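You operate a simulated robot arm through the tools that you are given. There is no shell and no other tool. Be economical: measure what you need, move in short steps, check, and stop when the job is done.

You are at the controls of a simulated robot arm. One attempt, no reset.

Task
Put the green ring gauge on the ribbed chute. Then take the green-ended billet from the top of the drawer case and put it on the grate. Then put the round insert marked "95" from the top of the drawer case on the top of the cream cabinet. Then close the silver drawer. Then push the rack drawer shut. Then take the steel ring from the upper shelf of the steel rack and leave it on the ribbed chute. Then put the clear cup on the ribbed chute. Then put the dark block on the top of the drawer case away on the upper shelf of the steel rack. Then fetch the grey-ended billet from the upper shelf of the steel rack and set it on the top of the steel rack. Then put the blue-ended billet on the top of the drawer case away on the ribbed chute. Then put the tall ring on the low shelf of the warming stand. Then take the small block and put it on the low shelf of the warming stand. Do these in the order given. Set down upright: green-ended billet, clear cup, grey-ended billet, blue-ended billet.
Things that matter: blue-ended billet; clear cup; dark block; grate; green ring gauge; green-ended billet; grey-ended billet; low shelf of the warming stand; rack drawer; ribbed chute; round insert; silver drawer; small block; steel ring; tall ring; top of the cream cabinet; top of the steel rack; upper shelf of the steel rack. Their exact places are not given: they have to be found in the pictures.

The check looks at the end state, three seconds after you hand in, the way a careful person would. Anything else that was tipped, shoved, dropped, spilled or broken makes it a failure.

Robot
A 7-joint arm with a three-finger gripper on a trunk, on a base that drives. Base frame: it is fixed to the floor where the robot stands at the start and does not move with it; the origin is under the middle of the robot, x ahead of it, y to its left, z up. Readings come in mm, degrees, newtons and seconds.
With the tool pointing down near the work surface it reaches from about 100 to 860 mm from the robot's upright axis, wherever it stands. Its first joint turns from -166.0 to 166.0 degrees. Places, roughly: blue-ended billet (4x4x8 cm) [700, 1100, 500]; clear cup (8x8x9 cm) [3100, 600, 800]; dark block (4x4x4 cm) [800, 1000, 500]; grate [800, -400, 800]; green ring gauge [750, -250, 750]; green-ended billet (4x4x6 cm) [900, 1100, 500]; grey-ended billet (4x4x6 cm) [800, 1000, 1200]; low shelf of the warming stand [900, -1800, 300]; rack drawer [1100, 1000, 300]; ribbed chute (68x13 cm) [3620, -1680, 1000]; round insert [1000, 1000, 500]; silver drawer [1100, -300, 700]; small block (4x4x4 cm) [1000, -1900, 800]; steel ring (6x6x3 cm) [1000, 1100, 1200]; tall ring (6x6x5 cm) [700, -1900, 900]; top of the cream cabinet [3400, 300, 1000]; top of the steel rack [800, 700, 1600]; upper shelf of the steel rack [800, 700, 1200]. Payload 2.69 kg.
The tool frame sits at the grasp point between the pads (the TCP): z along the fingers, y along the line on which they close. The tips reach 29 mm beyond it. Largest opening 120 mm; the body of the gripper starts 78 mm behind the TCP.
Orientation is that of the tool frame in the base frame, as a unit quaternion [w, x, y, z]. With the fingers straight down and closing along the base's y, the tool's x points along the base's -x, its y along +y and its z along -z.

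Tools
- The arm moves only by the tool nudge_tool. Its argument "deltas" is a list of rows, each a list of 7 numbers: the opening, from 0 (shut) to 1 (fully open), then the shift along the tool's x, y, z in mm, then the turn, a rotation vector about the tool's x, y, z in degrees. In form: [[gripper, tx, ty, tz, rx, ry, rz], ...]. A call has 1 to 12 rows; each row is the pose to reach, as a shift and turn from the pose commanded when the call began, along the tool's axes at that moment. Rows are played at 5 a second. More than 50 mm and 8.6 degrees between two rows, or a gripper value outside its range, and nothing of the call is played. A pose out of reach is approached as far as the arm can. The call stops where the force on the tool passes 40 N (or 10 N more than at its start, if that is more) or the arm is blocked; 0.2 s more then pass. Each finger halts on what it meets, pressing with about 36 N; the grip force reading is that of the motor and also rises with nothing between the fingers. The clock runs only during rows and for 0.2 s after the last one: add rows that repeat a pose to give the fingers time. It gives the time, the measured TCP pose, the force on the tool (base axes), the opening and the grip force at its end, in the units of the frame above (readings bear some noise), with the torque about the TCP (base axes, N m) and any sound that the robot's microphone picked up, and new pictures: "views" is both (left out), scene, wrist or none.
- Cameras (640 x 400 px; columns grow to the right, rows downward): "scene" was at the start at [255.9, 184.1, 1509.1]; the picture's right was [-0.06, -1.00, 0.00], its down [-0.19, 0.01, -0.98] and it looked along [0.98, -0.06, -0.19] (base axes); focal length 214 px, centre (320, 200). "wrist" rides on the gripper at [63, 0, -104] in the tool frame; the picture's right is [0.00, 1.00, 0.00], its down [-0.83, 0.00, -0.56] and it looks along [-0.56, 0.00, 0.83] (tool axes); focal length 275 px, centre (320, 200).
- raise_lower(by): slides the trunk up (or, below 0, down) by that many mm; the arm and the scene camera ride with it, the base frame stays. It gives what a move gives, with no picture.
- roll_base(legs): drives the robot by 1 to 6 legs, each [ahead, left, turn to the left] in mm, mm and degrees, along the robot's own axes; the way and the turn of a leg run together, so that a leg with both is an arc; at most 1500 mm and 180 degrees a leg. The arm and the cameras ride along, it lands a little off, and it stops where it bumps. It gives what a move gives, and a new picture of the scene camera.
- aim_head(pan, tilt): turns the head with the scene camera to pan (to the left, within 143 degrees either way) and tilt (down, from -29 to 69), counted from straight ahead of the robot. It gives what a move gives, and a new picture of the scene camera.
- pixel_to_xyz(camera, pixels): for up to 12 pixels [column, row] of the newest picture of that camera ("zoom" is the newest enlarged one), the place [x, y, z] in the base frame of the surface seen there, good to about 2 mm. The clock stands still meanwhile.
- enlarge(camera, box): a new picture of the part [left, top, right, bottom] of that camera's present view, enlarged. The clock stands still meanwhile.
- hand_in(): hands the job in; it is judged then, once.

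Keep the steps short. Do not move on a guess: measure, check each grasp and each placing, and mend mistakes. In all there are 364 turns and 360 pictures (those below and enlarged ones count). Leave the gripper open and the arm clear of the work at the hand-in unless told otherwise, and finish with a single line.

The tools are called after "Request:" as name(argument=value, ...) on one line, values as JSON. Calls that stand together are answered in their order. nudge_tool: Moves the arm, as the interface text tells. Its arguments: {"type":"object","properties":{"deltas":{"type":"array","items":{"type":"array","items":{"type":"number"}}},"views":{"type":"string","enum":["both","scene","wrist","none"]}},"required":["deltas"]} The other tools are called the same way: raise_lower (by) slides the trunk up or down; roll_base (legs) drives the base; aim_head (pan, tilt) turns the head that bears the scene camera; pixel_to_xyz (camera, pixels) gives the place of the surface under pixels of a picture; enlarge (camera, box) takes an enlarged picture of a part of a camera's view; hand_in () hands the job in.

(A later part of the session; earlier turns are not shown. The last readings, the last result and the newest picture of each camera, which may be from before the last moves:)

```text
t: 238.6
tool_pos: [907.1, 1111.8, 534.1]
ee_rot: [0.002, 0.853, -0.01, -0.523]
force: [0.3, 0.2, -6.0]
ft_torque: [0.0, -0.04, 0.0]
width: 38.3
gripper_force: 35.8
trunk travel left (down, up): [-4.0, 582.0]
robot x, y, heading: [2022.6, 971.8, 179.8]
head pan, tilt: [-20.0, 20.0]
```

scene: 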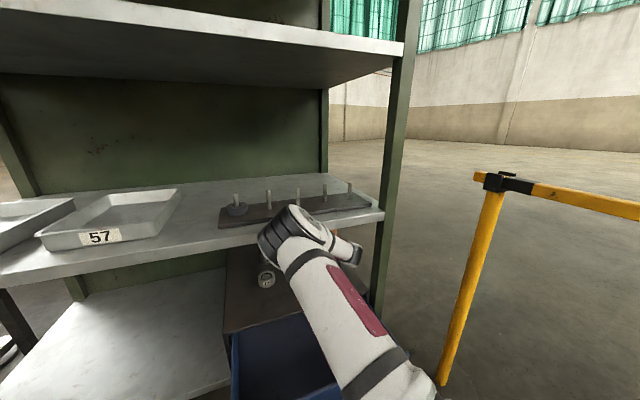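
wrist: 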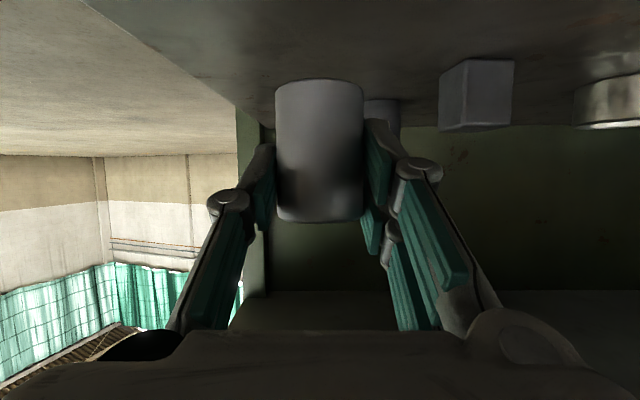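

Request:
roll_base(legs=[[-330, 0, 0]])

Request:
nudge_tool(deltas=[[0.2, -40, 0, -20, 0, 0, 0], [0.2, -75, 0, -38, 0, 0, 0], [0.2, -90, 0, -70, 0, 0, 0], [0.2, -105, 0, -105, 0, 0, 0], [0.2, -135, 0, -135, 0, 0, 0], [0.2, -165, 0, -165, 0, 0, 0]], views="both")

```text
t: 240.7
tool_pos: [1236.7, 1118.4, 531.1]
ee_rot: [0.0, 0.853, -0.015, -0.522]
force: [-0.5, 0.6, -5.2]
ft_torque: [0.03, -0.02, -0.02]
width: 38.3
gripper_force: 35.7
trunk travel left (down, up): [-4.0, 582.0]
robot x, y, heading: [2351.5, 974.6, 179.6]
head pan, tilt: [-20.0, 20.0]
```

scene: 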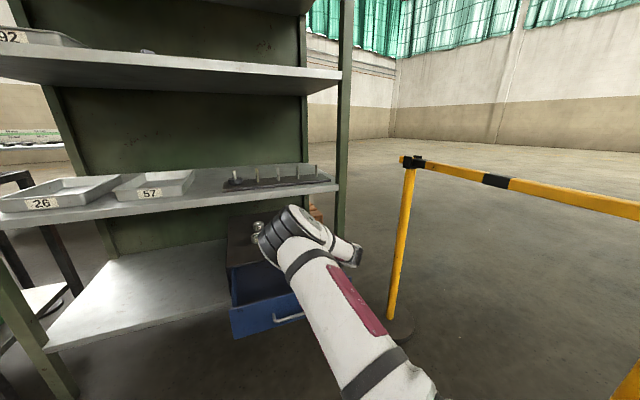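

```text
t: 242.1
tool_pos: [1307.9, 1118.7, 755.4]
ee_rot: [0.001, 0.854, -0.014, -0.521]
force: [-0.7, -0.8, -6.1]
ft_torque: [0.0, 0.02, -0.06]
width: 38.7
gripper_force: 36.4
trunk travel left (down, up): [-4.0, 582.0]
robot x, y, heading: [2351.0, 971.0, 179.8]
head pan, tilt: [-20.0, 20.0]
```

scene: 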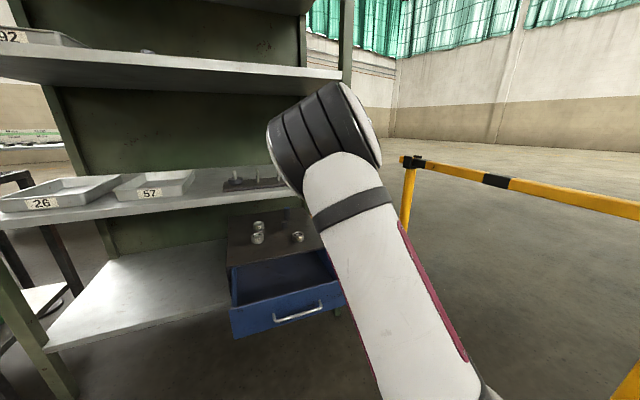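
wrist: 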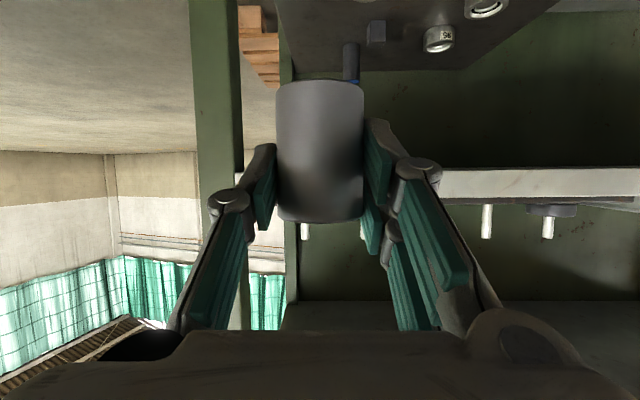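

Holding it (≈6 N weight). Raise the trunk and retract the arm for travel.

Request:
raise_lower(by=390)

Request:
nudge_tool(deltas=[[0.2, 20, 0, -42, 0, 0, 0], [0.2, 40, 0, -84, 0, 0, 0], [0.2, 62, 0, -126, 0, 0, 0], [0.2, 84, 0, -168, 0, 0, 0], [0.2, 105, 0, -210, 0, 0, 0], [0.2, 126, 0, -252, 0, 0, 0], [0.2, 147, 0, -294, 0, 0, 0]], views="scene")

```text
t: 245.9
tool_pos: [1308.2, 1121.1, 1143.2]
ee_rot: [0.001, 0.853, -0.014, -0.521]
force: [1.0, -0.5, -5.6]
ft_torque: [0.03, -0.04, -0.01]
width: 38.5
gripper_force: 35.9
trunk travel left (down, up): [-394.0, 192.0]
robot x, y, heading: [2348.1, 972.1, 179.7]
head pan, tilt: [-20.0, 20.0]
```

```text
t: 247.5
tool_pos: [1635.4, 1111.2, 1145.9]
ee_rot: [0.001, 0.853, -0.014, -0.521]
force: [-1.6, -0.2, -6.0]
ft_torque: [0.0, -0.05, -0.06]
width: 38.6
gripper_force: 36.6
trunk travel left (down, up): [-394.0, 192.0]
robot x, y, heading: [2354.5, 971.7, 179.7]
head pan, tilt: [-20.0, 20.0]
```

scene: 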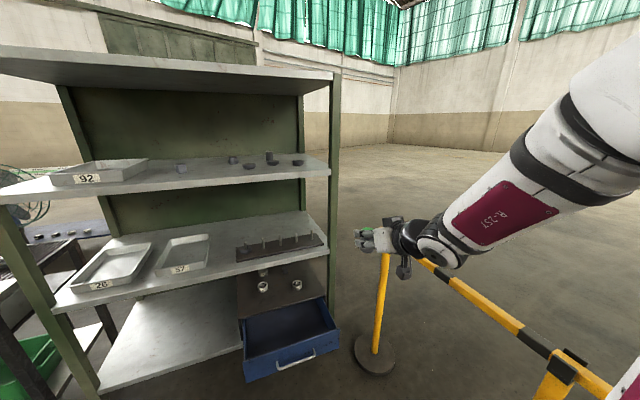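

Request:
nudge_tool(deltas=[[0.2, 20, 15, -40, 0, 0, 0], [0.2, 40, 30, -80, 0, 0, 0], [0.2, 55, 50, -110, 0, 0, 0]], views="none")

Request:
roll_base(legs=[[535, 350, 0], [0, 1100, 0]])

Request:
aim_head(pan=0, tilt=40)

```text
t: 248.3
tool_pos: [1713.8, 1093.7, 1207.6]
ee_rot: [0.002, 0.855, -0.013, -0.519]
force: [-1.4, -1.2, -6.5]
ft_torque: [0.06, -0.02, -0.07]
width: 38.6
gripper_force: 35.6
out of reach, approached as far as the arm can: row 1, 2, 3
trunk travel left (down, up): [-394.0, 192.0]
robot x, y, heading: [2351.1, 973.0, 179.7]
head pan, tilt: [-20.0, 20.0]
```

```text
t: 254.2
tool_pos: [1172.9, 361.1, 1204.9]
ee_rot: [-0.001, 0.855, -0.018, -0.518]
force: [4.6, 0.7, -5.1]
ft_torque: [-0.02, 0.05, 0.12]
width: 38.6
gripper_force: 36.2
trunk travel left (down, up): [-394.0, 192.0]
robot x, y, heading: [1806.4, 233.7, 179.3]
head pan, tilt: [-20.0, 20.0]
stopped in leg 2: the force on the tool passed its limit at 50 N (the readings are from after the stop); the commanded pose is now the measured one
```

scene: 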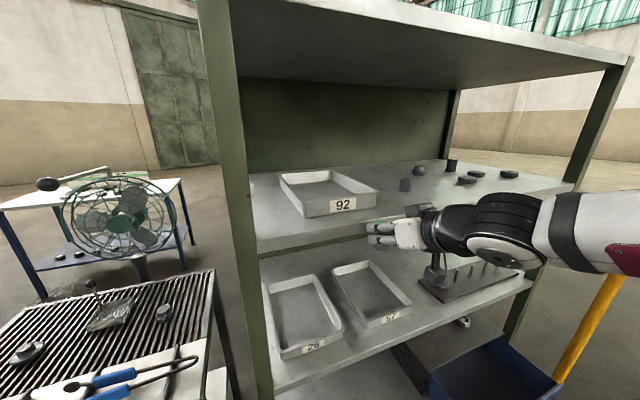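

```text
t: 255.0
tool_pos: [1173.8, 362.4, 1206.7]
ee_rot: [-0.002, 0.855, -0.019, -0.518]
force: [8.9, 0.0, -11.0]
ft_torque: [0.14, -0.18, 0.2]
width: 38.3
gripper_force: 35.9
trunk travel left (down, up): [-394.0, 192.0]
robot x, y, heading: [1808.4, 239.2, 179.1]
head pan, tilt: [0.0, 40.0]
```

scene: 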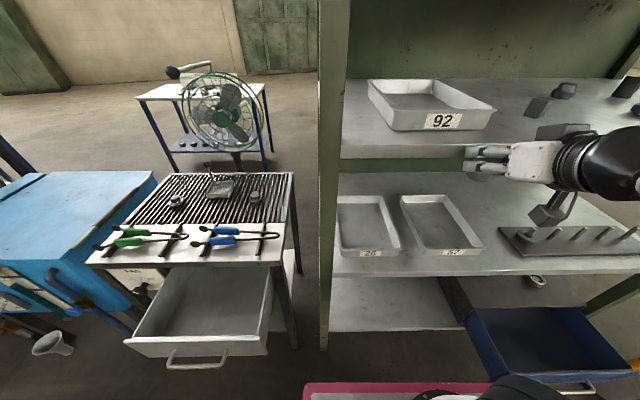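

The gripper brushed the upper shelf lip. Back off and check.

Request:
roll_base(legs=[[-80, 0, 0.8]])

Request:
nudge_tool(deltas=[[0.2, 0, 0, 0, 0, 0, 0]], views="wrist")

```text
t: 256.1
tool_pos: [1252.3, 353.1, 1206.4]
ee_rot: [0.003, 0.854, -0.012, -0.519]
force: [0.3, 0.7, -5.6]
ft_torque: [0.01, -0.02, -0.02]
width: 38.5
gripper_force: 36.4
trunk travel left (down, up): [-394.0, 192.0]
robot x, y, heading: [1888.7, 235.5, -179.8]
head pan, tilt: [0.0, 40.0]
```

scene: 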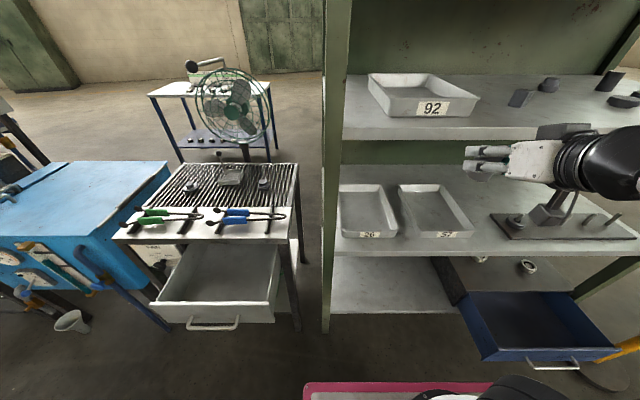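

```text
t: 256.5
tool_pos: [1252.2, 351.9, 1205.6]
ee_rot: [0.003, 0.855, -0.011, -0.518]
force: [-0.7, -0.3, -5.3]
ft_torque: [-0.03, -0.04, 0.0]
width: 38.4
gripper_force: 35.9
trunk travel left (down, up): [-394.0, 192.0]
robot x, y, heading: [1885.2, 234.3, -179.9]
head pan, tilt: [0.0, 40.0]
```

wrist: 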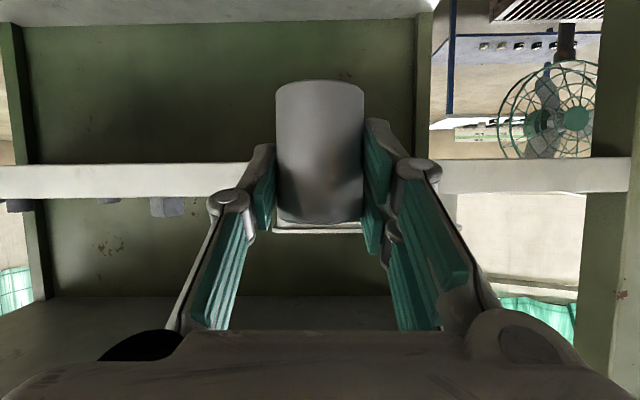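

Held well. Check what is behind before sidestepping.

Request:
aim_head(pan=135, tilt=45)

Request:
pixel_to_xyz(camera="scene", pixels=[[320, 200], [200, 200], [320, 100], [250, 250], [150, 250], [400, 200], [400, 130], [450, 100]])

```text
t: 258.6
tool_pos: [1252.5, 353.2, 1205.8]
ee_rot: [0.003, 0.855, -0.011, -0.519]
force: [-0.5, -0.2, -5.5]
ft_torque: [-0.01, -0.02, 0.0]
width: 38.6
gripper_force: 36.0
trunk travel left (down, up): [-394.0, 192.0]
robot x, y, heading: [1884.8, 232.1, -180.1]
head pan, tilt: [135.0, 45.0]
```

scene: 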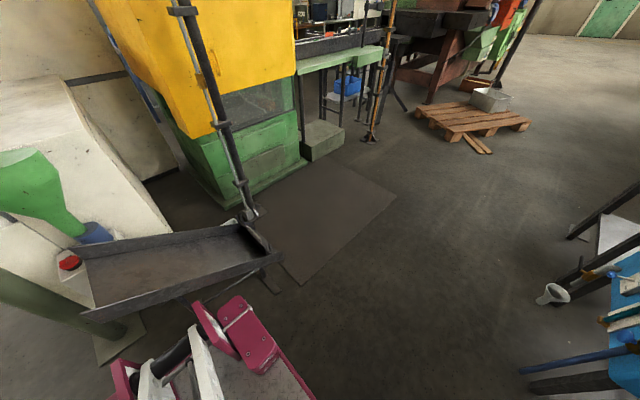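

```text
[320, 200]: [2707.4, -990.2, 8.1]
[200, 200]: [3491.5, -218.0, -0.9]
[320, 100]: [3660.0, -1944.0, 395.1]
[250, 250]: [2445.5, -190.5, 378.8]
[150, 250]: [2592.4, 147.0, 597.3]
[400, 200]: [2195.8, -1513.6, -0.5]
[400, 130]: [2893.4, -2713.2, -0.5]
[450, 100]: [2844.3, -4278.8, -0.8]
```

Request:
pixel_to_xyz(camera="scene", pixels=[[302, 284], [285, 268], [395, 193], [350, 240], [270, 265], [85, 315], [262, 278], [300, 280], [130, 345], [270, 290]])

```text
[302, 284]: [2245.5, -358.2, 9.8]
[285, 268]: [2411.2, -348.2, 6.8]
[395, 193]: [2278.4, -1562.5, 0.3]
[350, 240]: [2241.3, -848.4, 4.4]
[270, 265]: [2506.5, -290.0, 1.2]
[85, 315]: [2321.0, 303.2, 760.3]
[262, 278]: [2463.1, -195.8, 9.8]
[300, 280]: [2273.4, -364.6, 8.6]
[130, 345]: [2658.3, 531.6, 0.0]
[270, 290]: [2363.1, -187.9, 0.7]
```

Plate spans x≥2243, y<-360. Go left 320 at x=1885, then forward 60, then left.

Request:
roll_base(legs=[[0, 310, 0], [65, 0, 0], [0, 380, 0]])

Request:
aim_head(pan=0, tilt=50)

Request:
enlarge(camera="scene", box=[220, 100, 460, 250])

```text
t: 263.4
tool_pos: [1187.3, -343.3, 1206.4]
ee_rot: [0.002, 0.855, -0.012, -0.518]
force: [-0.3, 0.0, -5.4]
ft_torque: [-0.03, -0.05, -0.01]
width: 38.3
gripper_force: 36.4
trunk travel left (down, up): [-394.0, 192.0]
robot x, y, heading: [1827.3, -463.7, -180.1]
head pan, tilt: [135.0, 45.0]
```

scene: 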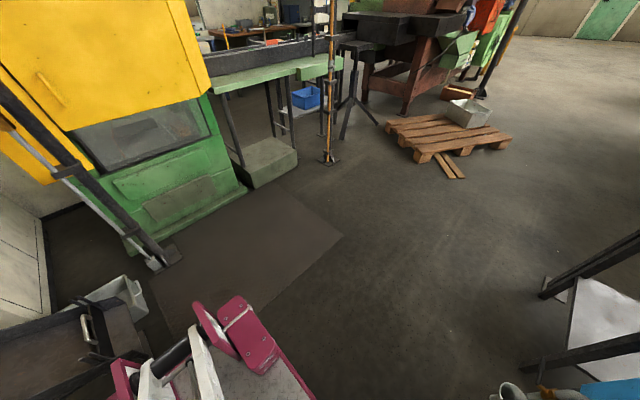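

```text
t: 265.5
tool_pos: [1187.0, -343.5, 1205.4]
ee_rot: [0.004, 0.855, -0.011, -0.519]
force: [-0.4, -0.1, -5.9]
ft_torque: [0.03, -0.07, 0.01]
width: 38.5
gripper_force: 36.2
trunk travel left (down, up): [-394.0, 192.0]
robot x, y, heading: [1825.6, -462.6, -180.0]
head pan, tilt: [0.0, 50.0]
```

scene: 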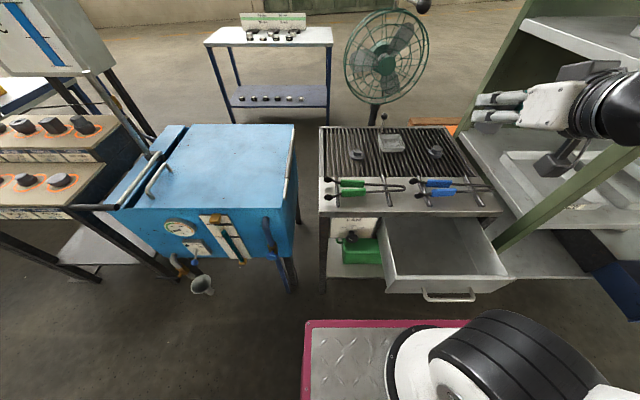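

```text
2.67 times, centred on (340, 175) of scene
```

zoom: 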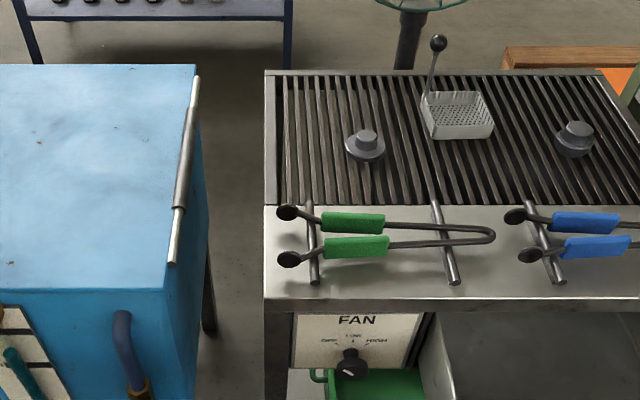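

Request:
pixel_to_xyz(camera="zoom", pixels=[[436, 138], [492, 136], [365, 160], [575, 155], [435, 200], [440, 215], [490, 235], [515, 215], [310, 215], [385, 160], [548, 152], [430, 185]])

```text
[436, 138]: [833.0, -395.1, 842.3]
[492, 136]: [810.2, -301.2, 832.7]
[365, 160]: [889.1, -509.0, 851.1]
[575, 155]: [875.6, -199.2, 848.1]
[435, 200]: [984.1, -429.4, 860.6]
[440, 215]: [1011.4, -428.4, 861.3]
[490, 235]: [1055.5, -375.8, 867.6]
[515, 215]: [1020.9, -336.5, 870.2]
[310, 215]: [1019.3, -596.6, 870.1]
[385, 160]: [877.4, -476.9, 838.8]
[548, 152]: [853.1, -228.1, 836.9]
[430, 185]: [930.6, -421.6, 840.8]
```

Request:
nudge_tool(deltas=[[0.2, 0, 0, 0, 0, 0, 0]], views="wrist")

Request:
pixel_to_xyz(camera="wrist", pixels=[[320, 84], [320, 90], [320, 150], [320, 200], [320, 218], [280, 150], [360, 150]])

```text
t: 265.9
tool_pos: [1187.3, -343.7, 1205.4]
ee_rot: [0.003, 0.855, -0.011, -0.518]
force: [-1.4, 0.1, -5.4]
ft_torque: [0.02, -0.03, 0.01]
width: 38.6
gripper_force: 36.0
trunk travel left (down, up): [-394.0, 192.0]
robot x, y, heading: [1824.4, -461.5, -179.7]
head pan, tilt: [0.0, 50.0]
```

wrist: 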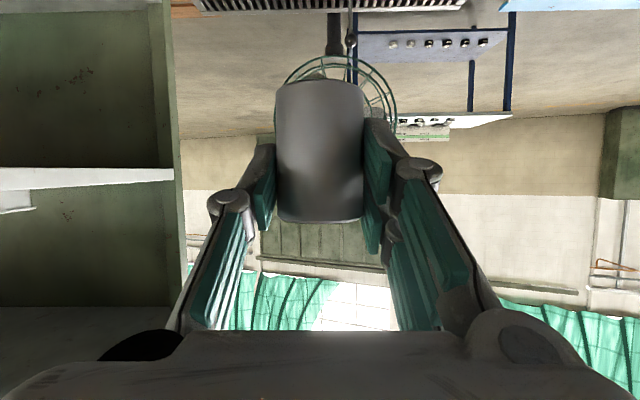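

```text
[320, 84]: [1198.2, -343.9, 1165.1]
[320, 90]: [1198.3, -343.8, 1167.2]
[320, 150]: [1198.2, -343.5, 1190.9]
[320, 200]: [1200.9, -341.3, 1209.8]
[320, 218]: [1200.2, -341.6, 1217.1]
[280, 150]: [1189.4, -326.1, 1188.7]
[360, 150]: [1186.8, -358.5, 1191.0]
```

Billet upright, bottom 43 mm below TCP. Target (862,-262) on the grate. Approach above.

Request:
nudge_tool(deltas=[[0.2, 8, -10, 43, 0, 0, 0], [0.2, 16, -20, 86, 0, 0, 0], [0.2, 24, -30, 129, 0, 0, 0], [0.2, 32, -40, 172, 0, 0, 0], [0.2, 40, -50, 215, 0, 0, 0], [0.2, 48, -60, 258, 0, 0, 0], [0.2, 56, -70, 301, 0, 0, 0], [0.2, 63, -78, 340, 0, 0, 0], [0.2, 67, -81, 358, 0, 0, 0]], views="both")

```text
t: 267.9
tool_pos: [902.0, -260.5, 979.3]
ee_rot: [0.003, 0.855, -0.012, -0.519]
force: [0.9, 0.4, -4.6]
ft_torque: [0.0, -0.07, 0.01]
width: 38.5
gripper_force: 36.3
trunk travel left (down, up): [-394.0, 192.0]
robot x, y, heading: [1826.6, -463.1, -179.9]
head pan, tilt: [0.0, 50.0]
```

scene: 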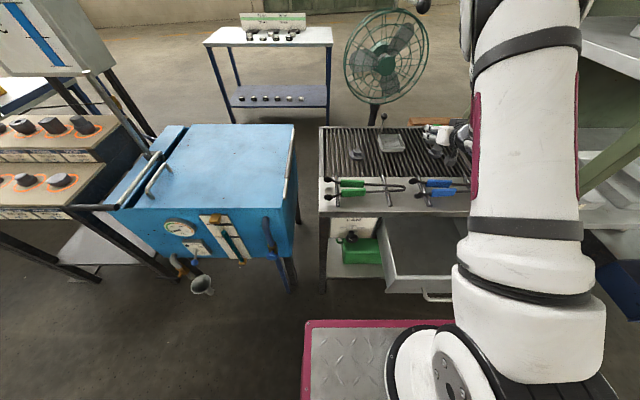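
wrist: 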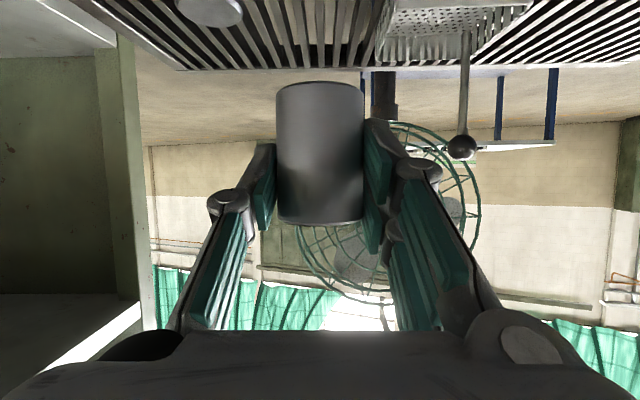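

Request:
nudge_tool(deltas=[[0.2, 17, 0, 21, 0, 0, 0], [0.2, 34, 0, 42, 0, 0, 0], [0.2, 50, 0, 63, 0, 0, 0]], views="both")

Request:
enlarge(camera="scene", box=[360, 100, 520, 200])

```text
t: 268.7
tool_pos: [869.8, -261.3, 905.9]
ee_rot: [0.003, 0.855, -0.011, -0.519]
force: [-0.1, -0.4, -5.1]
ft_torque: [0.01, -0.06, -0.01]
width: 38.4
gripper_force: 36.0
trunk travel left (down, up): [-394.0, 192.0]
robot x, y, heading: [1827.0, -459.2, -180.0]
head pan, tilt: [0.0, 50.0]
```

scene: 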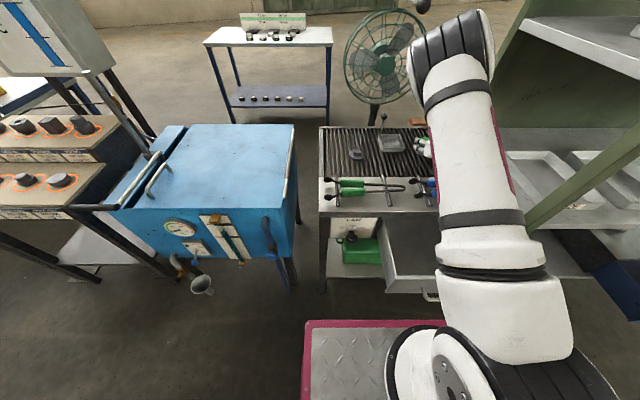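
wrist: 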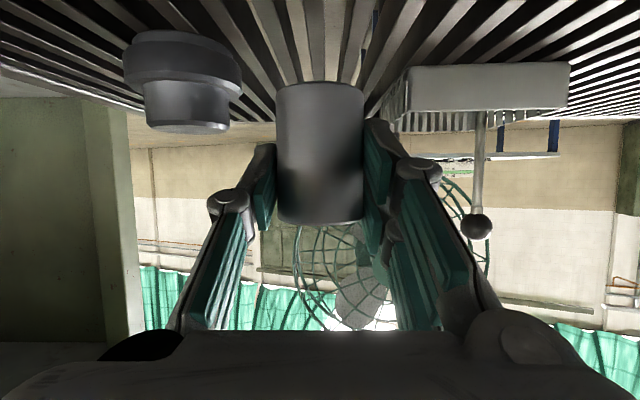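

```text
4.00 times, centred on (440, 150) of scene
```

zoom: 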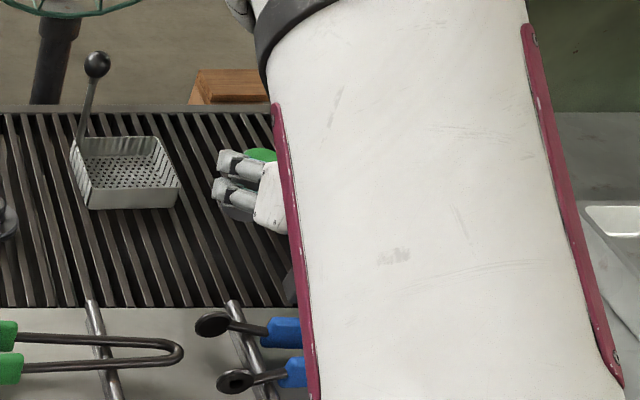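

Clear. Lower the last ~21 mm gently.

Request:
nudge_tool(deltas=[[0.2, 9, 0, 4.6, 0, 0, 0], [0.2, 16, 0, 8.3, 0, 0, 0], [0.2, 18.6, 0, 9.7, 0, 0, 0]], views="wrist")

```text
t: 269.5
tool_pos: [869.4, -262.0, 885.7]
ee_rot: [0.001, 0.855, -0.013, -0.519]
force: [-0.4, 0.3, -6.3]
ft_torque: [-0.05, -0.08, -0.04]
width: 38.7
gripper_force: 35.5
trunk travel left (down, up): [-394.0, 192.0]
robot x, y, heading: [1823.8, -462.7, -180.1]
head pan, tilt: [0.0, 50.0]
```

wrist: 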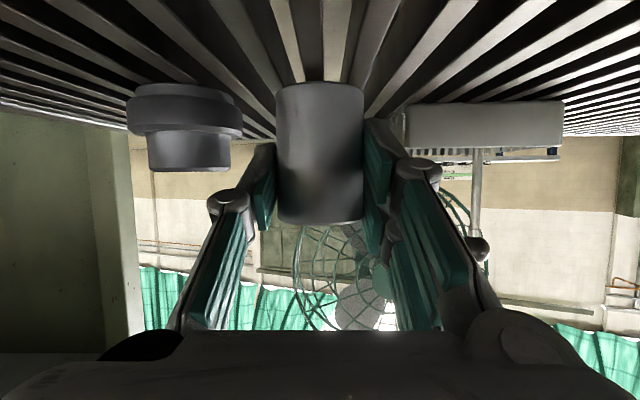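

Request:
nudge_tool(deltas=[[0.2, 1.8, 0, 0.9, 0, 0, 0], [0.2, 3.6, 0, 1.9, 0, 0, 0]], views="none")

```text
t: 270.1
tool_pos: [869.0, -260.4, 881.6]
ee_rot: [0.004, 0.854, -0.011, -0.519]
force: [1.4, -0.8, -1.9]
ft_torque: [-0.03, -0.1, -0.03]
width: 38.7
gripper_force: 36.2
trunk travel left (down, up): [-394.0, 192.0]
robot x, y, heading: [1823.5, -461.8, -180.1]
head pan, tilt: [0.0, 50.0]
```

Weight is taken by the grate. Open slightly and withdraw along the tool axis.

Request:
nudge_tool(deltas=[[0.2, 0.9, 0, 0.5, 0, 0, 0], [0.4, 0.9, 0, 0.5, 0, 0, 0], [0.43, 0.9, 0, 0.5, 0, 0, 0]], views="wrist")

```text
t: 270.9
tool_pos: [869.8, -261.5, 881.3]
ee_rot: [0.003, 0.854, -0.011, -0.52]
force: [0.1, -0.1, -0.2]
ft_torque: [-0.01, 0.0, 0.01]
width: 51.4
gripper_force: 0.0
trunk travel left (down, up): [-394.0, 192.0]
robot x, y, heading: [1824.3, -460.1, -180.2]
head pan, tilt: [0.0, 50.0]
```

wrist: 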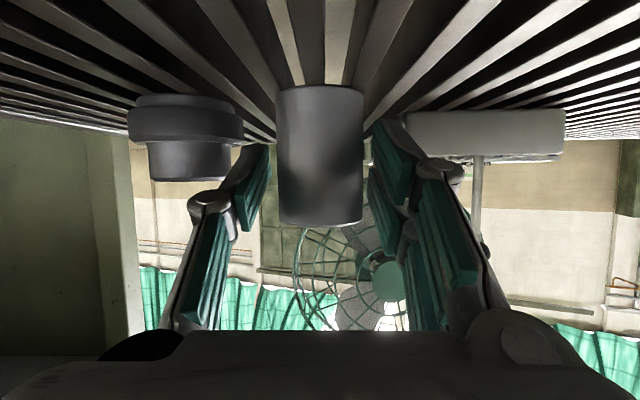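

Request:
nudge_tool(deltas=[[0.43, 0, 0, -30, 0, 0, 0], [0.43, 0, 0, -65, 0, 0, 0], [0.43, -20, 0, -105, 0, 0, 0], [0.43, -50, 0, -140, 0, 0, 0], [0.43, -80, 0, -175, 0, 0, 0], [0.43, -110, 0, -210, 0, 0, 0], [0.43, -140, 0, -245, 0, 0, 0], [0.65, -150, 0, -285, 0, 0, 0]], views="both")

Request:
enlarge(camera="scene", box=[300, 90, 500, 215])

```text
t: 272.7
tool_pos: [1052.1, -262.7, 1144.6]
ee_rot: [0.003, 0.855, -0.011, -0.519]
force: [-1.0, -0.5, -0.8]
ft_torque: [0.03, 0.0, -0.02]
width: 77.9
gripper_force: 0.1
trunk travel left (down, up): [-394.0, 192.0]
robot x, y, heading: [1824.0, -456.4, -179.8]
head pan, tilt: [0.0, 50.0]
```

scene: 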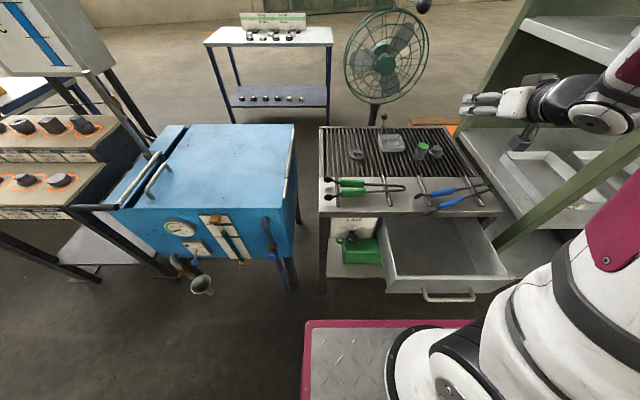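
wrist: 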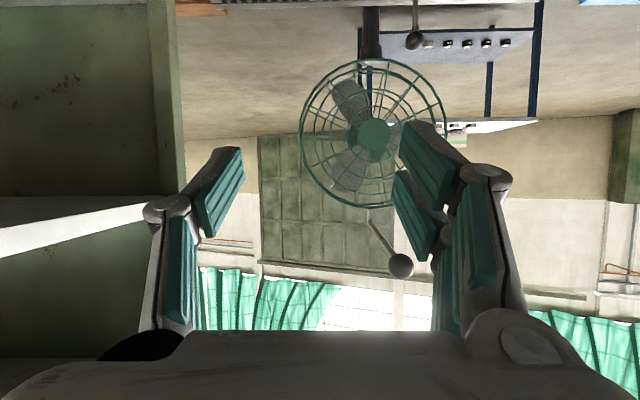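

```text
3.20 times, centred on (400, 152) of scene
```

zoom: 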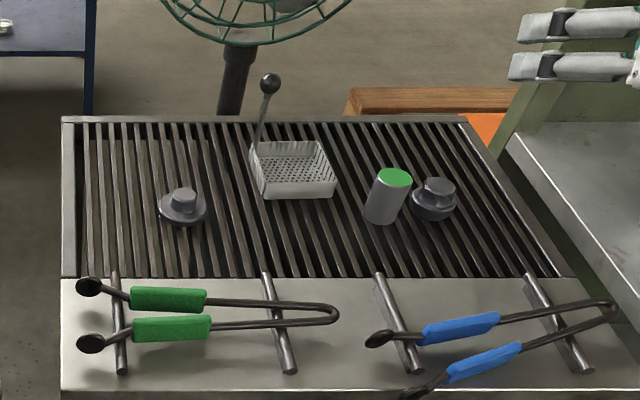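

The blue tongs on the plate were knocked askew by the wrist camera; that must be mended. Measure them.

Request:
pixel_to_xyz(camera="zoom", pixels=[[378, 340], [412, 393], [614, 303], [460, 328], [485, 361], [88, 288], [90, 343], [337, 315], [168, 298], [170, 328], [560, 305], [560, 328]])

Request:
pixel_to_xyz(camera="zoom", pixels=[[380, 280], [415, 370], [530, 280], [590, 370], [265, 280], [292, 370], [390, 180], [385, 215], [360, 385], [620, 385], [500, 345], [430, 385]])

```text
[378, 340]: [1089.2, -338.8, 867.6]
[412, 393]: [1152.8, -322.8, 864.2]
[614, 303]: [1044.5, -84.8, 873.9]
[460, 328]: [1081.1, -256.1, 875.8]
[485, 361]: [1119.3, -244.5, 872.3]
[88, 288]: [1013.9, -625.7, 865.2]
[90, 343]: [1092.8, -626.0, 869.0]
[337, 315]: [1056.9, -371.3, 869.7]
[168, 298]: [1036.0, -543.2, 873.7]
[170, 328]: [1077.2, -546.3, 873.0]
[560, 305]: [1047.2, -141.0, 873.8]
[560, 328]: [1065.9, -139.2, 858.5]
```

```text
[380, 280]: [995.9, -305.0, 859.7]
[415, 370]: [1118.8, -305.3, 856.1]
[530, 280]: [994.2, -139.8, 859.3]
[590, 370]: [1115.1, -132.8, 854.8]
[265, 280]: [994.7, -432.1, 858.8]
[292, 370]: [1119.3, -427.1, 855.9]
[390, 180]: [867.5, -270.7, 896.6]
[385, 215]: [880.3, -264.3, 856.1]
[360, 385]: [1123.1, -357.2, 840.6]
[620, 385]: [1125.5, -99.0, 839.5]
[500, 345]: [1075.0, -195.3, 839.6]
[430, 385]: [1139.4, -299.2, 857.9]
```

Billet stands well. The blue tongs rotated ≈17° about their loop end. I'll grasp both handles from above, lift a few mm and set them back. First point the tool down.

Request:
nudge_tool(deltas=[[0.65, 0, 0, 0, 0, 8, 0], [0.65, 0, 0, 0, 0, 16, 0], [0.65, 0, 0, 0, 0, 24, 0], [0.65, 0, 0, 0, 0, 32, 0], [0.65, 0, 0, 0, 0, 40, 0], [0.65, 0, 0, 0, 0, 48, 0], [0.65, 0, 0, 0, 0, 56, 0], [0.65, 0, 0, 0, 0, 62.6, 0]], views="none")

Request:
nudge_tool(deltas=[[0.65, 10, 0, 10, 0, 0, 8.5], [0.65, 20, 0, 20, 0, 0, 17], [0.65, 30, 0, 30, 0, 0, 25.5], [0.65, 40, 0, 40, 0, 0, 34], [0.65, 45, -5, 60, 0, 0, 42.5], [0.65, 48, -10, 80, 0, 0, 51], [0.65, 48, -13, 100, 0, 0, 59.5], [0.65, 48, -13, 120, 0, 0, 68], [0.65, 48, -13, 144, 0, 0, 72.6]], views="both")

```text
t: 274.5
tool_pos: [1053.7, -260.5, 1146.4]
ee_rot: [0.008, 1.0, -0.009, 0.002]
force: [0.5, -0.6, 0.5]
ft_torque: [0.01, 0.01, 0.0]
width: 78.0
gripper_force: 0.1
trunk travel left (down, up): [-394.0, 192.0]
robot x, y, heading: [1820.9, -459.5, -179.9]
head pan, tilt: [0.0, 50.0]
```

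```text
t: 276.5
tool_pos: [1102.1, -251.4, 1001.0]
ee_rot: [0.006, 0.8, -0.6, 0.005]
force: [0.0, 0.3, 0.9]
ft_torque: [-0.01, 0.0, 0.0]
width: 78.2
gripper_force: 0.0
trunk travel left (down, up): [-394.0, 192.0]
robot x, y, heading: [1825.3, -459.4, -180.1]
head pan, tilt: [0.0, 50.0]
```

scene: 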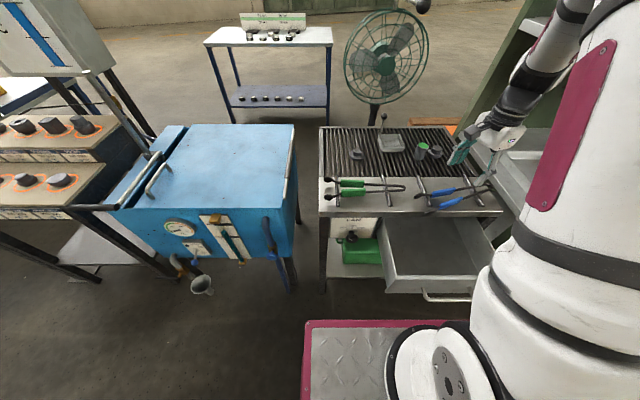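
wrist: 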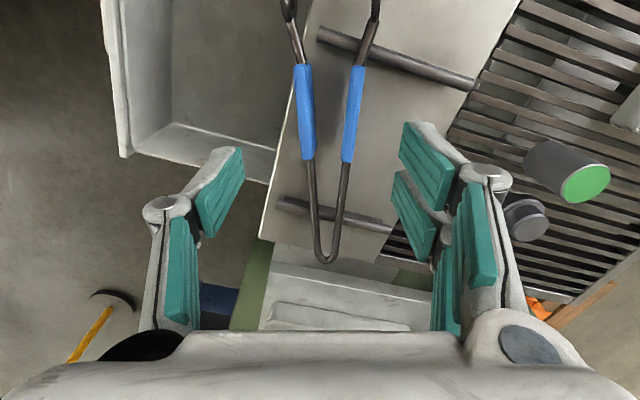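

Request:
pixel_to_xyz(camera="wrist", pixels=[[305, 90], [305, 140], [355, 90], [349, 140], [305, 115], [352, 115], [327, 258], [327, 235]])

```text
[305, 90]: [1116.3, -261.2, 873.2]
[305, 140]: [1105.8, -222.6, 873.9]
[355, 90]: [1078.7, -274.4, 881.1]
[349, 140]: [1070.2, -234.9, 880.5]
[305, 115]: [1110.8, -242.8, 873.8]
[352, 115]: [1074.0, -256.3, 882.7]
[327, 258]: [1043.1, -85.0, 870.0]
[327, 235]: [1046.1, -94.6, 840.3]
```

Request:
nudge_tool(deltas=[[0.65, -4.6, 8.5, 40, 0, 0, 0], [0.65, -4.6, 8.5, 80, 0, 0, 0], [0.65, -4.6, 8.5, 110, 0, 0, 0], [0.65, -4.6, 8.5, 122, 0, 0, 0]], views="wrist")

```text
t: 277.5
tool_pos: [1091.0, -250.6, 879.3]
ee_rot: [0.006, 0.801, -0.599, 0.005]
force: [-0.5, -1.1, 0.1]
ft_torque: [0.02, 0.03, 0.0]
width: 77.8
gripper_force: 0.0
trunk travel left (down, up): [-394.0, 192.0]
robot x, y, heading: [1824.6, -460.0, -180.0]
head pan, tilt: [0.0, 50.0]
```

wrist: 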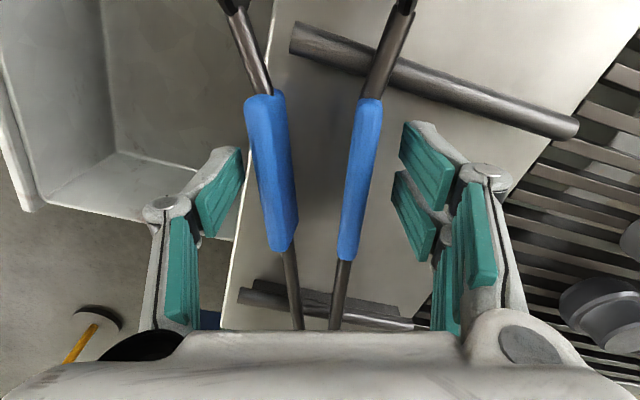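

Request:
nudge_tool(deltas=[[0.35, 0, 0, 0, 0, 0, 0], [0.35, 0, 0, 0, 0, 0, 0], [0.35, 0, 0, 0, 0, 0, 0]], views="wrist")

```text
t: 278.3
tool_pos: [1094.3, -250.8, 880.4]
ee_rot: [0.006, 0.801, -0.598, 0.006]
force: [15.2, 6.5, 18.7]
ft_torque: [-0.92, -0.26, 0.92]
width: 42.4
gripper_force: 35.4
trunk travel left (down, up): [-394.0, 192.0]
robot x, y, heading: [1827.1, -463.3, -180.1]
head pan, tilt: [0.0, 50.0]
```

wrist: 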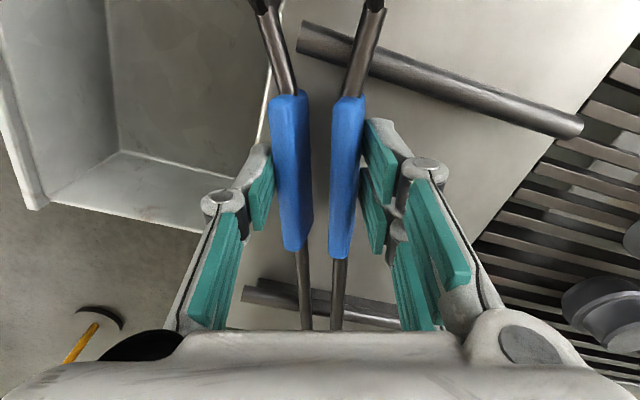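

Held. Lift 18 mm, rotate +16.3° and shift to the original place, then lower.

Request:
nudge_tool(deltas=[[0.35, 0, 0, -9, 0, 0, 0], [0.35, 0, 0, -20, 0, 0, 0], [0.35, -2, 13, -20, 0, 0, 5.4], [0.35, -3.5, 26, -20, 0, 0, 11], [0.35, -4.9, 38.2, -20, 0, 0, 16.3], [0.35, -4.9, 38.2, -20, 0, 0, 16.3]], views="both")

Request:
enlarge(camera="scene", box=[300, 90, 500, 215])

```text
t: 279.7
tool_pos: [1054.2, -256.4, 898.5]
ee_rot: [0.005, 0.707, -0.707, 0.007]
force: [0.0, -0.5, -2.3]
ft_torque: [-0.03, -0.01, -0.02]
width: 38.2
gripper_force: 12.4
trunk travel left (down, up): [-394.0, 192.0]
robot x, y, heading: [1822.3, -458.7, -179.9]
head pan, tilt: [0.0, 50.0]
```

scene: 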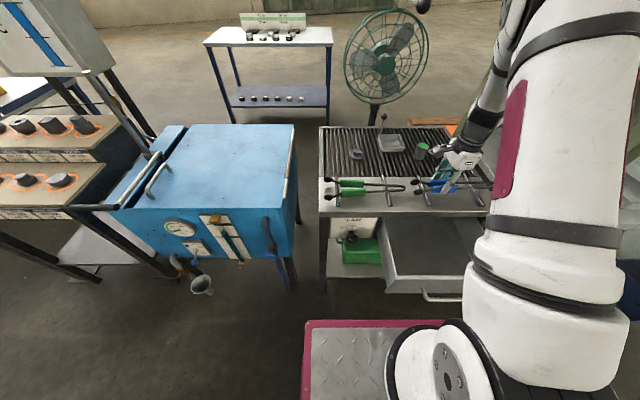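
wrist: 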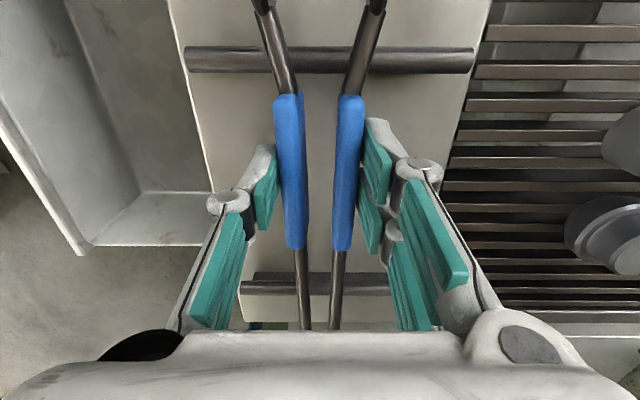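

```text
3.20 times, centred on (400, 152) of scene
```

zoom: 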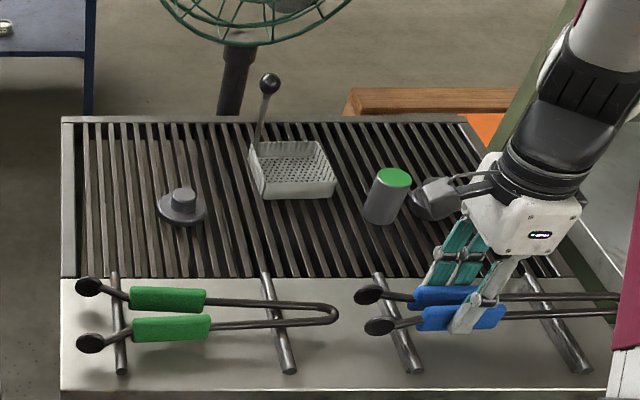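

Tongs are aligned like the green pair. Lower and release.

Request:
nudge_tool(deltas=[[0.35, 0, 0, 8, 0, 0, 0], [0.35, 0, 0, 14, 0, 0, 0], [0.35, 0, 0, 17, 0, 0, 0]], views="none")

```text
t: 280.5
tool_pos: [1054.5, -257.1, 882.6]
ee_rot: [0.006, 0.707, -0.707, 0.005]
force: [2.6, 0.2, 10.1]
ft_torque: [0.02, -0.36, 0.06]
width: 45.8
gripper_force: 10.0
trunk travel left (down, up): [-394.0, 192.0]
robot x, y, heading: [1823.9, -461.3, -180.0]
head pan, tilt: [0.0, 50.0]
```

Request:
nudge_tool(deltas=[[0.45, 0, 0, -1, 0, 0, 0], [0.55, 0, 0, -1, 0, 0, 0], [0.62, 0, 0, -1, 0, 0, 0], [0.62, 0, 0, -1, 0, 0, 0], [0.62, 0, 0, -40, 0, 0, 0], [0.62, 0, 0, -80, 0, 0, 0], [0.62, 0, 0, -120, 0, 0, 0]], views="both")

Request:
enlarge(camera="scene", box=[300, 90, 500, 215])

```text
t: 282.1
tool_pos: [1054.6, -254.8, 1000.3]
ee_rot: [0.005, 0.708, -0.707, 0.006]
force: [-0.9, 0.6, -0.1]
ft_torque: [0.0, -0.02, -0.01]
width: 74.4
gripper_force: 0.2
trunk travel left (down, up): [-394.0, 192.0]
robot x, y, heading: [1824.5, -461.8, -179.8]
head pan, tilt: [0.0, 50.0]
```

scene: 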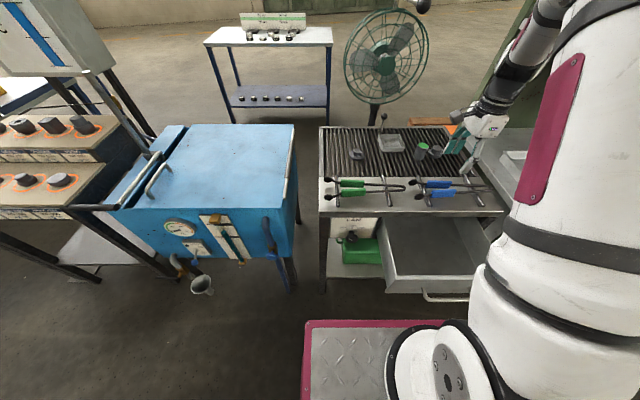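
wrist: 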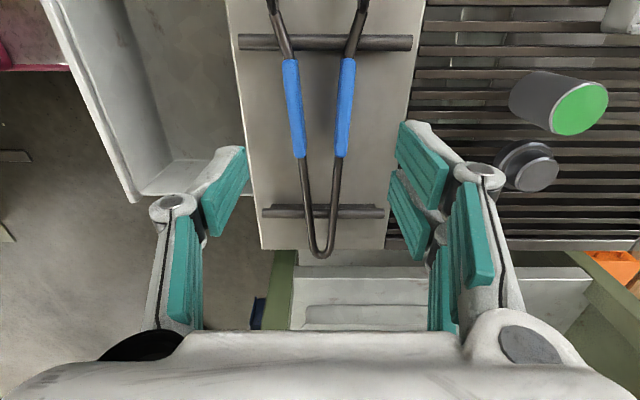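

```text
3.20 times, centred on (400, 152) of scene
```

zoom: 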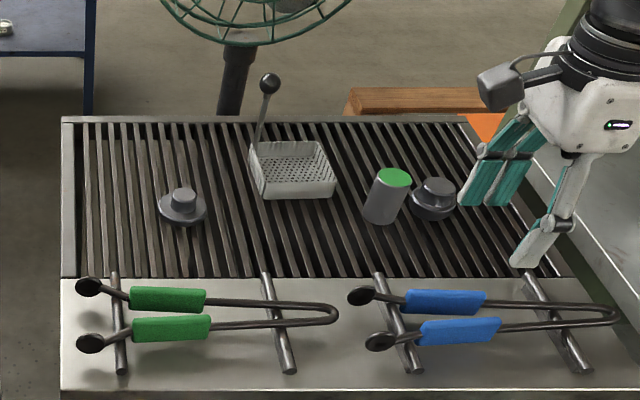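

Tongs are back in place. Next, insert "95". Retract, turn the wrist back, and go to the rack.

Request:
nudge_tool(deltas=[[0.62, 0, 0, -45, 0, 0, -8], [0.62, 0, -20, -80, 0, 0, -16], [0.62, 0, -50, -110, 0, 0, -24], [0.62, 0, -85, -140, 0, 0, -32], [0.62, 0, -120, -170, 0, 0, -40], [0.62, 0, -160, -190, 0, 0, -48], [0.62, 0, -200, -200, 0, 0, -56], [0.62, 0, -230, -210, 0, 0, -64], [0.62, 0, -240, -210, 0, 0, -72], [0.62, 0, -240, -210, 0, 0, -80], [0.62, 0, -240, -210, 0, 0, -88], [0.62, 0, -240, -210, 0, 0, -90]], views="scene")

```text
t: 284.7
tool_pos: [1295.0, -250.5, 1212.2]
ee_rot: [0.009, 1.0, 0.002, 0.001]
force: [0.3, -0.1, -0.1]
ft_torque: [-0.03, 0.01, -0.02]
width: 74.3
gripper_force: 0.1
trunk travel left (down, up): [-394.0, 192.0]
robot x, y, heading: [1821.3, -457.0, -180.0]
head pan, tilt: [0.0, 50.0]
```

scene: 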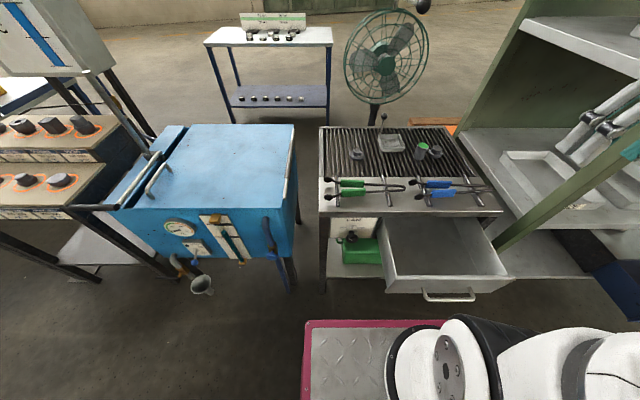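

Request:
roll_base(legs=[[0, -400, 0], [0, -780, 0], [-300, 0, 0]])

Request:
raise_lower(by=-390)

Request:
aim_head(pan=-10, tilt=20)

```text
t: 292.6
tool_pos: [1596.1, 920.9, 1211.8]
ee_rot: [0.009, 1.0, 0.001, 0.001]
force: [-0.5, 0.0, 0.2]
ft_torque: [0.0, 0.02, 0.03]
width: 74.5
gripper_force: 0.0
trunk travel left (down, up): [-394.0, 192.0]
robot x, y, heading: [2123.3, 707.5, 180.1]
head pan, tilt: [0.0, 50.0]
```

scene: 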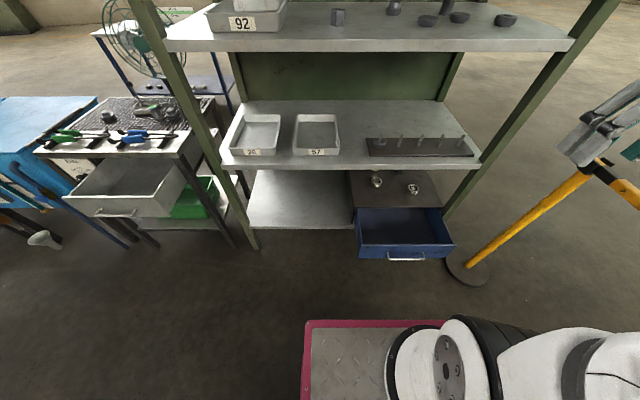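

```text
t: 296.4
tool_pos: [1596.2, 920.6, 821.1]
ee_rot: [0.009, 1.0, 0.001, 0.001]
force: [-0.3, -0.8, -0.4]
ft_torque: [0.02, 0.01, -0.01]
width: 74.1
gripper_force: 0.0
trunk travel left (down, up): [-4.0, 582.0]
robot x, y, heading: [2125.1, 710.4, 180.2]
head pan, tilt: [0.0, 50.0]
```

```text
t: 297.3
tool_pos: [1594.9, 920.7, 821.5]
ee_rot: [0.009, 1.0, 0.0, 0.001]
force: [-0.3, 0.0, 0.7]
ft_torque: [0.02, 0.01, 0.01]
width: 74.3
gripper_force: 0.0
trunk travel left (down, up): [-4.0, 582.0]
robot x, y, heading: [2126.4, 709.6, 179.7]
head pan, tilt: [-10.0, 20.0]
```

scene: 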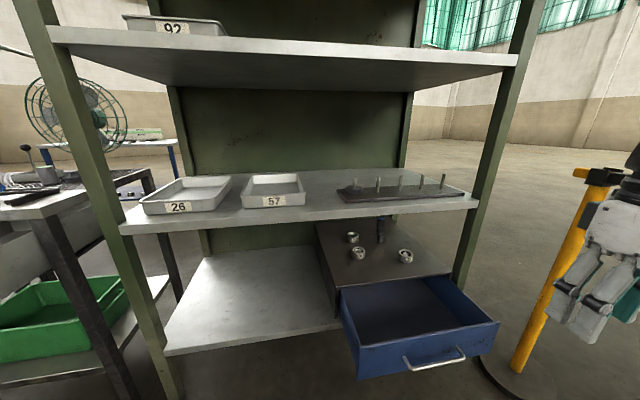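

Request:
enlarge(camera="scene", box=[310, 205, 450, 292])

Request:
pixel_to_xyz(camera="zoom", pixels=[[190, 130], [166, 140], [218, 140], [192, 152], [192, 122], [190, 162], [222, 195], [222, 220], [325, 75], [345, 150], [430, 210], [30, 180]])

```text
4.57 times, centred on (380, 248) of scene
```

zoom: 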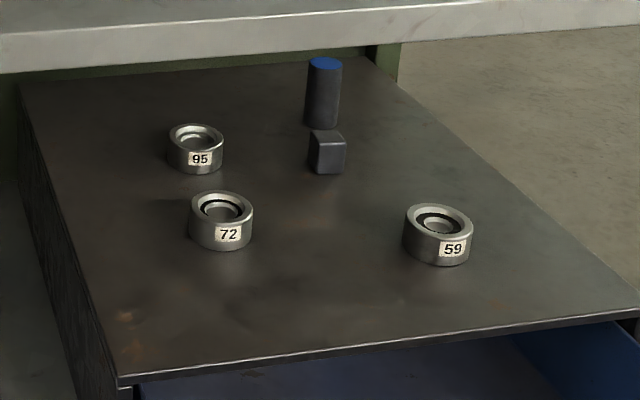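

```text
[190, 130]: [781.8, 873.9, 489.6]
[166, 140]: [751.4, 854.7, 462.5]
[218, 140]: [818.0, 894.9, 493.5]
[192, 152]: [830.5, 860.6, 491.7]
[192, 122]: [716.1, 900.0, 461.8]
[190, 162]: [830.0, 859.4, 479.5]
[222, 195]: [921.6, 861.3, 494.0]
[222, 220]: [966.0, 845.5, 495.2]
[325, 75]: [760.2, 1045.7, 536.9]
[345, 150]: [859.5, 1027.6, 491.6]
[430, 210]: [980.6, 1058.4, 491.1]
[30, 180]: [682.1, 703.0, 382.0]
```

"72" stands in front of "95". Plan: low-angle hand; first nudge 95 sideways (−y) out from behind 72, then grasp. Set the hand to 33° below horizontal.

Request:
nudge_tool(deltas=[[0.0, 0, 0, 0, -0.5, -8, 0], [0.0, -10, 0, 0, -1, -16, 0], [0.0, -30, 0, 0, -1, -24, 0], [0.0, -50, 0, 0, -1, -32, 0], [0.0, -70, 0, 0, -1, -40, 0], [0.0, -100, 0, 10, -1, -48, 0], [0.0, -130, 0, 20, -1, -57, 0], [0.0, -170, 0, 30, -1, -57, 0], [0.0, -210, 0, 50, -1, -57, 0], [0.0, -250, 0, 75, -1, -57, 0], [0.0, -290, 0, 100, -1, -57, 0], [0.0, -330, 0, 125, -1, -57, 0]], views="scene")

```text
refused: row 7 steps farther than a row can; nothing moved
```

Request:
nudge_tool(deltas=[[0.0, 0, 0, 0, -0.5, -8, 0], [0.0, -10, 0, 0, -1, -16, 0], [0.0, -30, 0, 0, -1, -24, 0], [0.0, -50, 0, 0, -1, -32, 0], [0.0, -70, 0, 0, -1, -40, 0], [0.0, -100, 0, 10, -1, -48, 0], [0.0, -130, 0, 20, -1, -56, 0], [0.0, -170, 0, 30, -1, -57, 0], [0.0, -210, 0, 50, -1, -57, 0], [0.0, -250, 0, 75, -1, -57, 0], [0.0, -290, 0, 100, -1, -57, 0], [0.0, -330, 0, 125, -1, -57, 0]], views="scene")

```text
t: 299.9
tool_pos: [1264.5, 916.0, 694.9]
ee_rot: [0.016, 0.879, -0.004, -0.477]
force: [-0.4, 0.0, -0.2]
ft_torque: [-0.05, 0.06, -0.02]
width: 0.1
gripper_force: 28.8
trunk travel left (down, up): [-4.0, 582.0]
robot x, y, heading: [2125.1, 710.6, 180.0]
head pan, tilt: [-10.0, 20.0]
```

scene: 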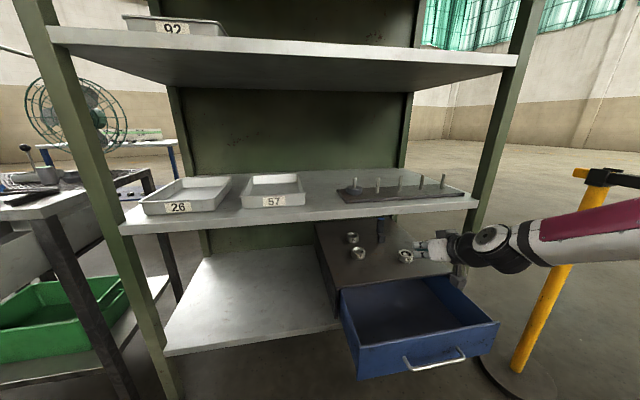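

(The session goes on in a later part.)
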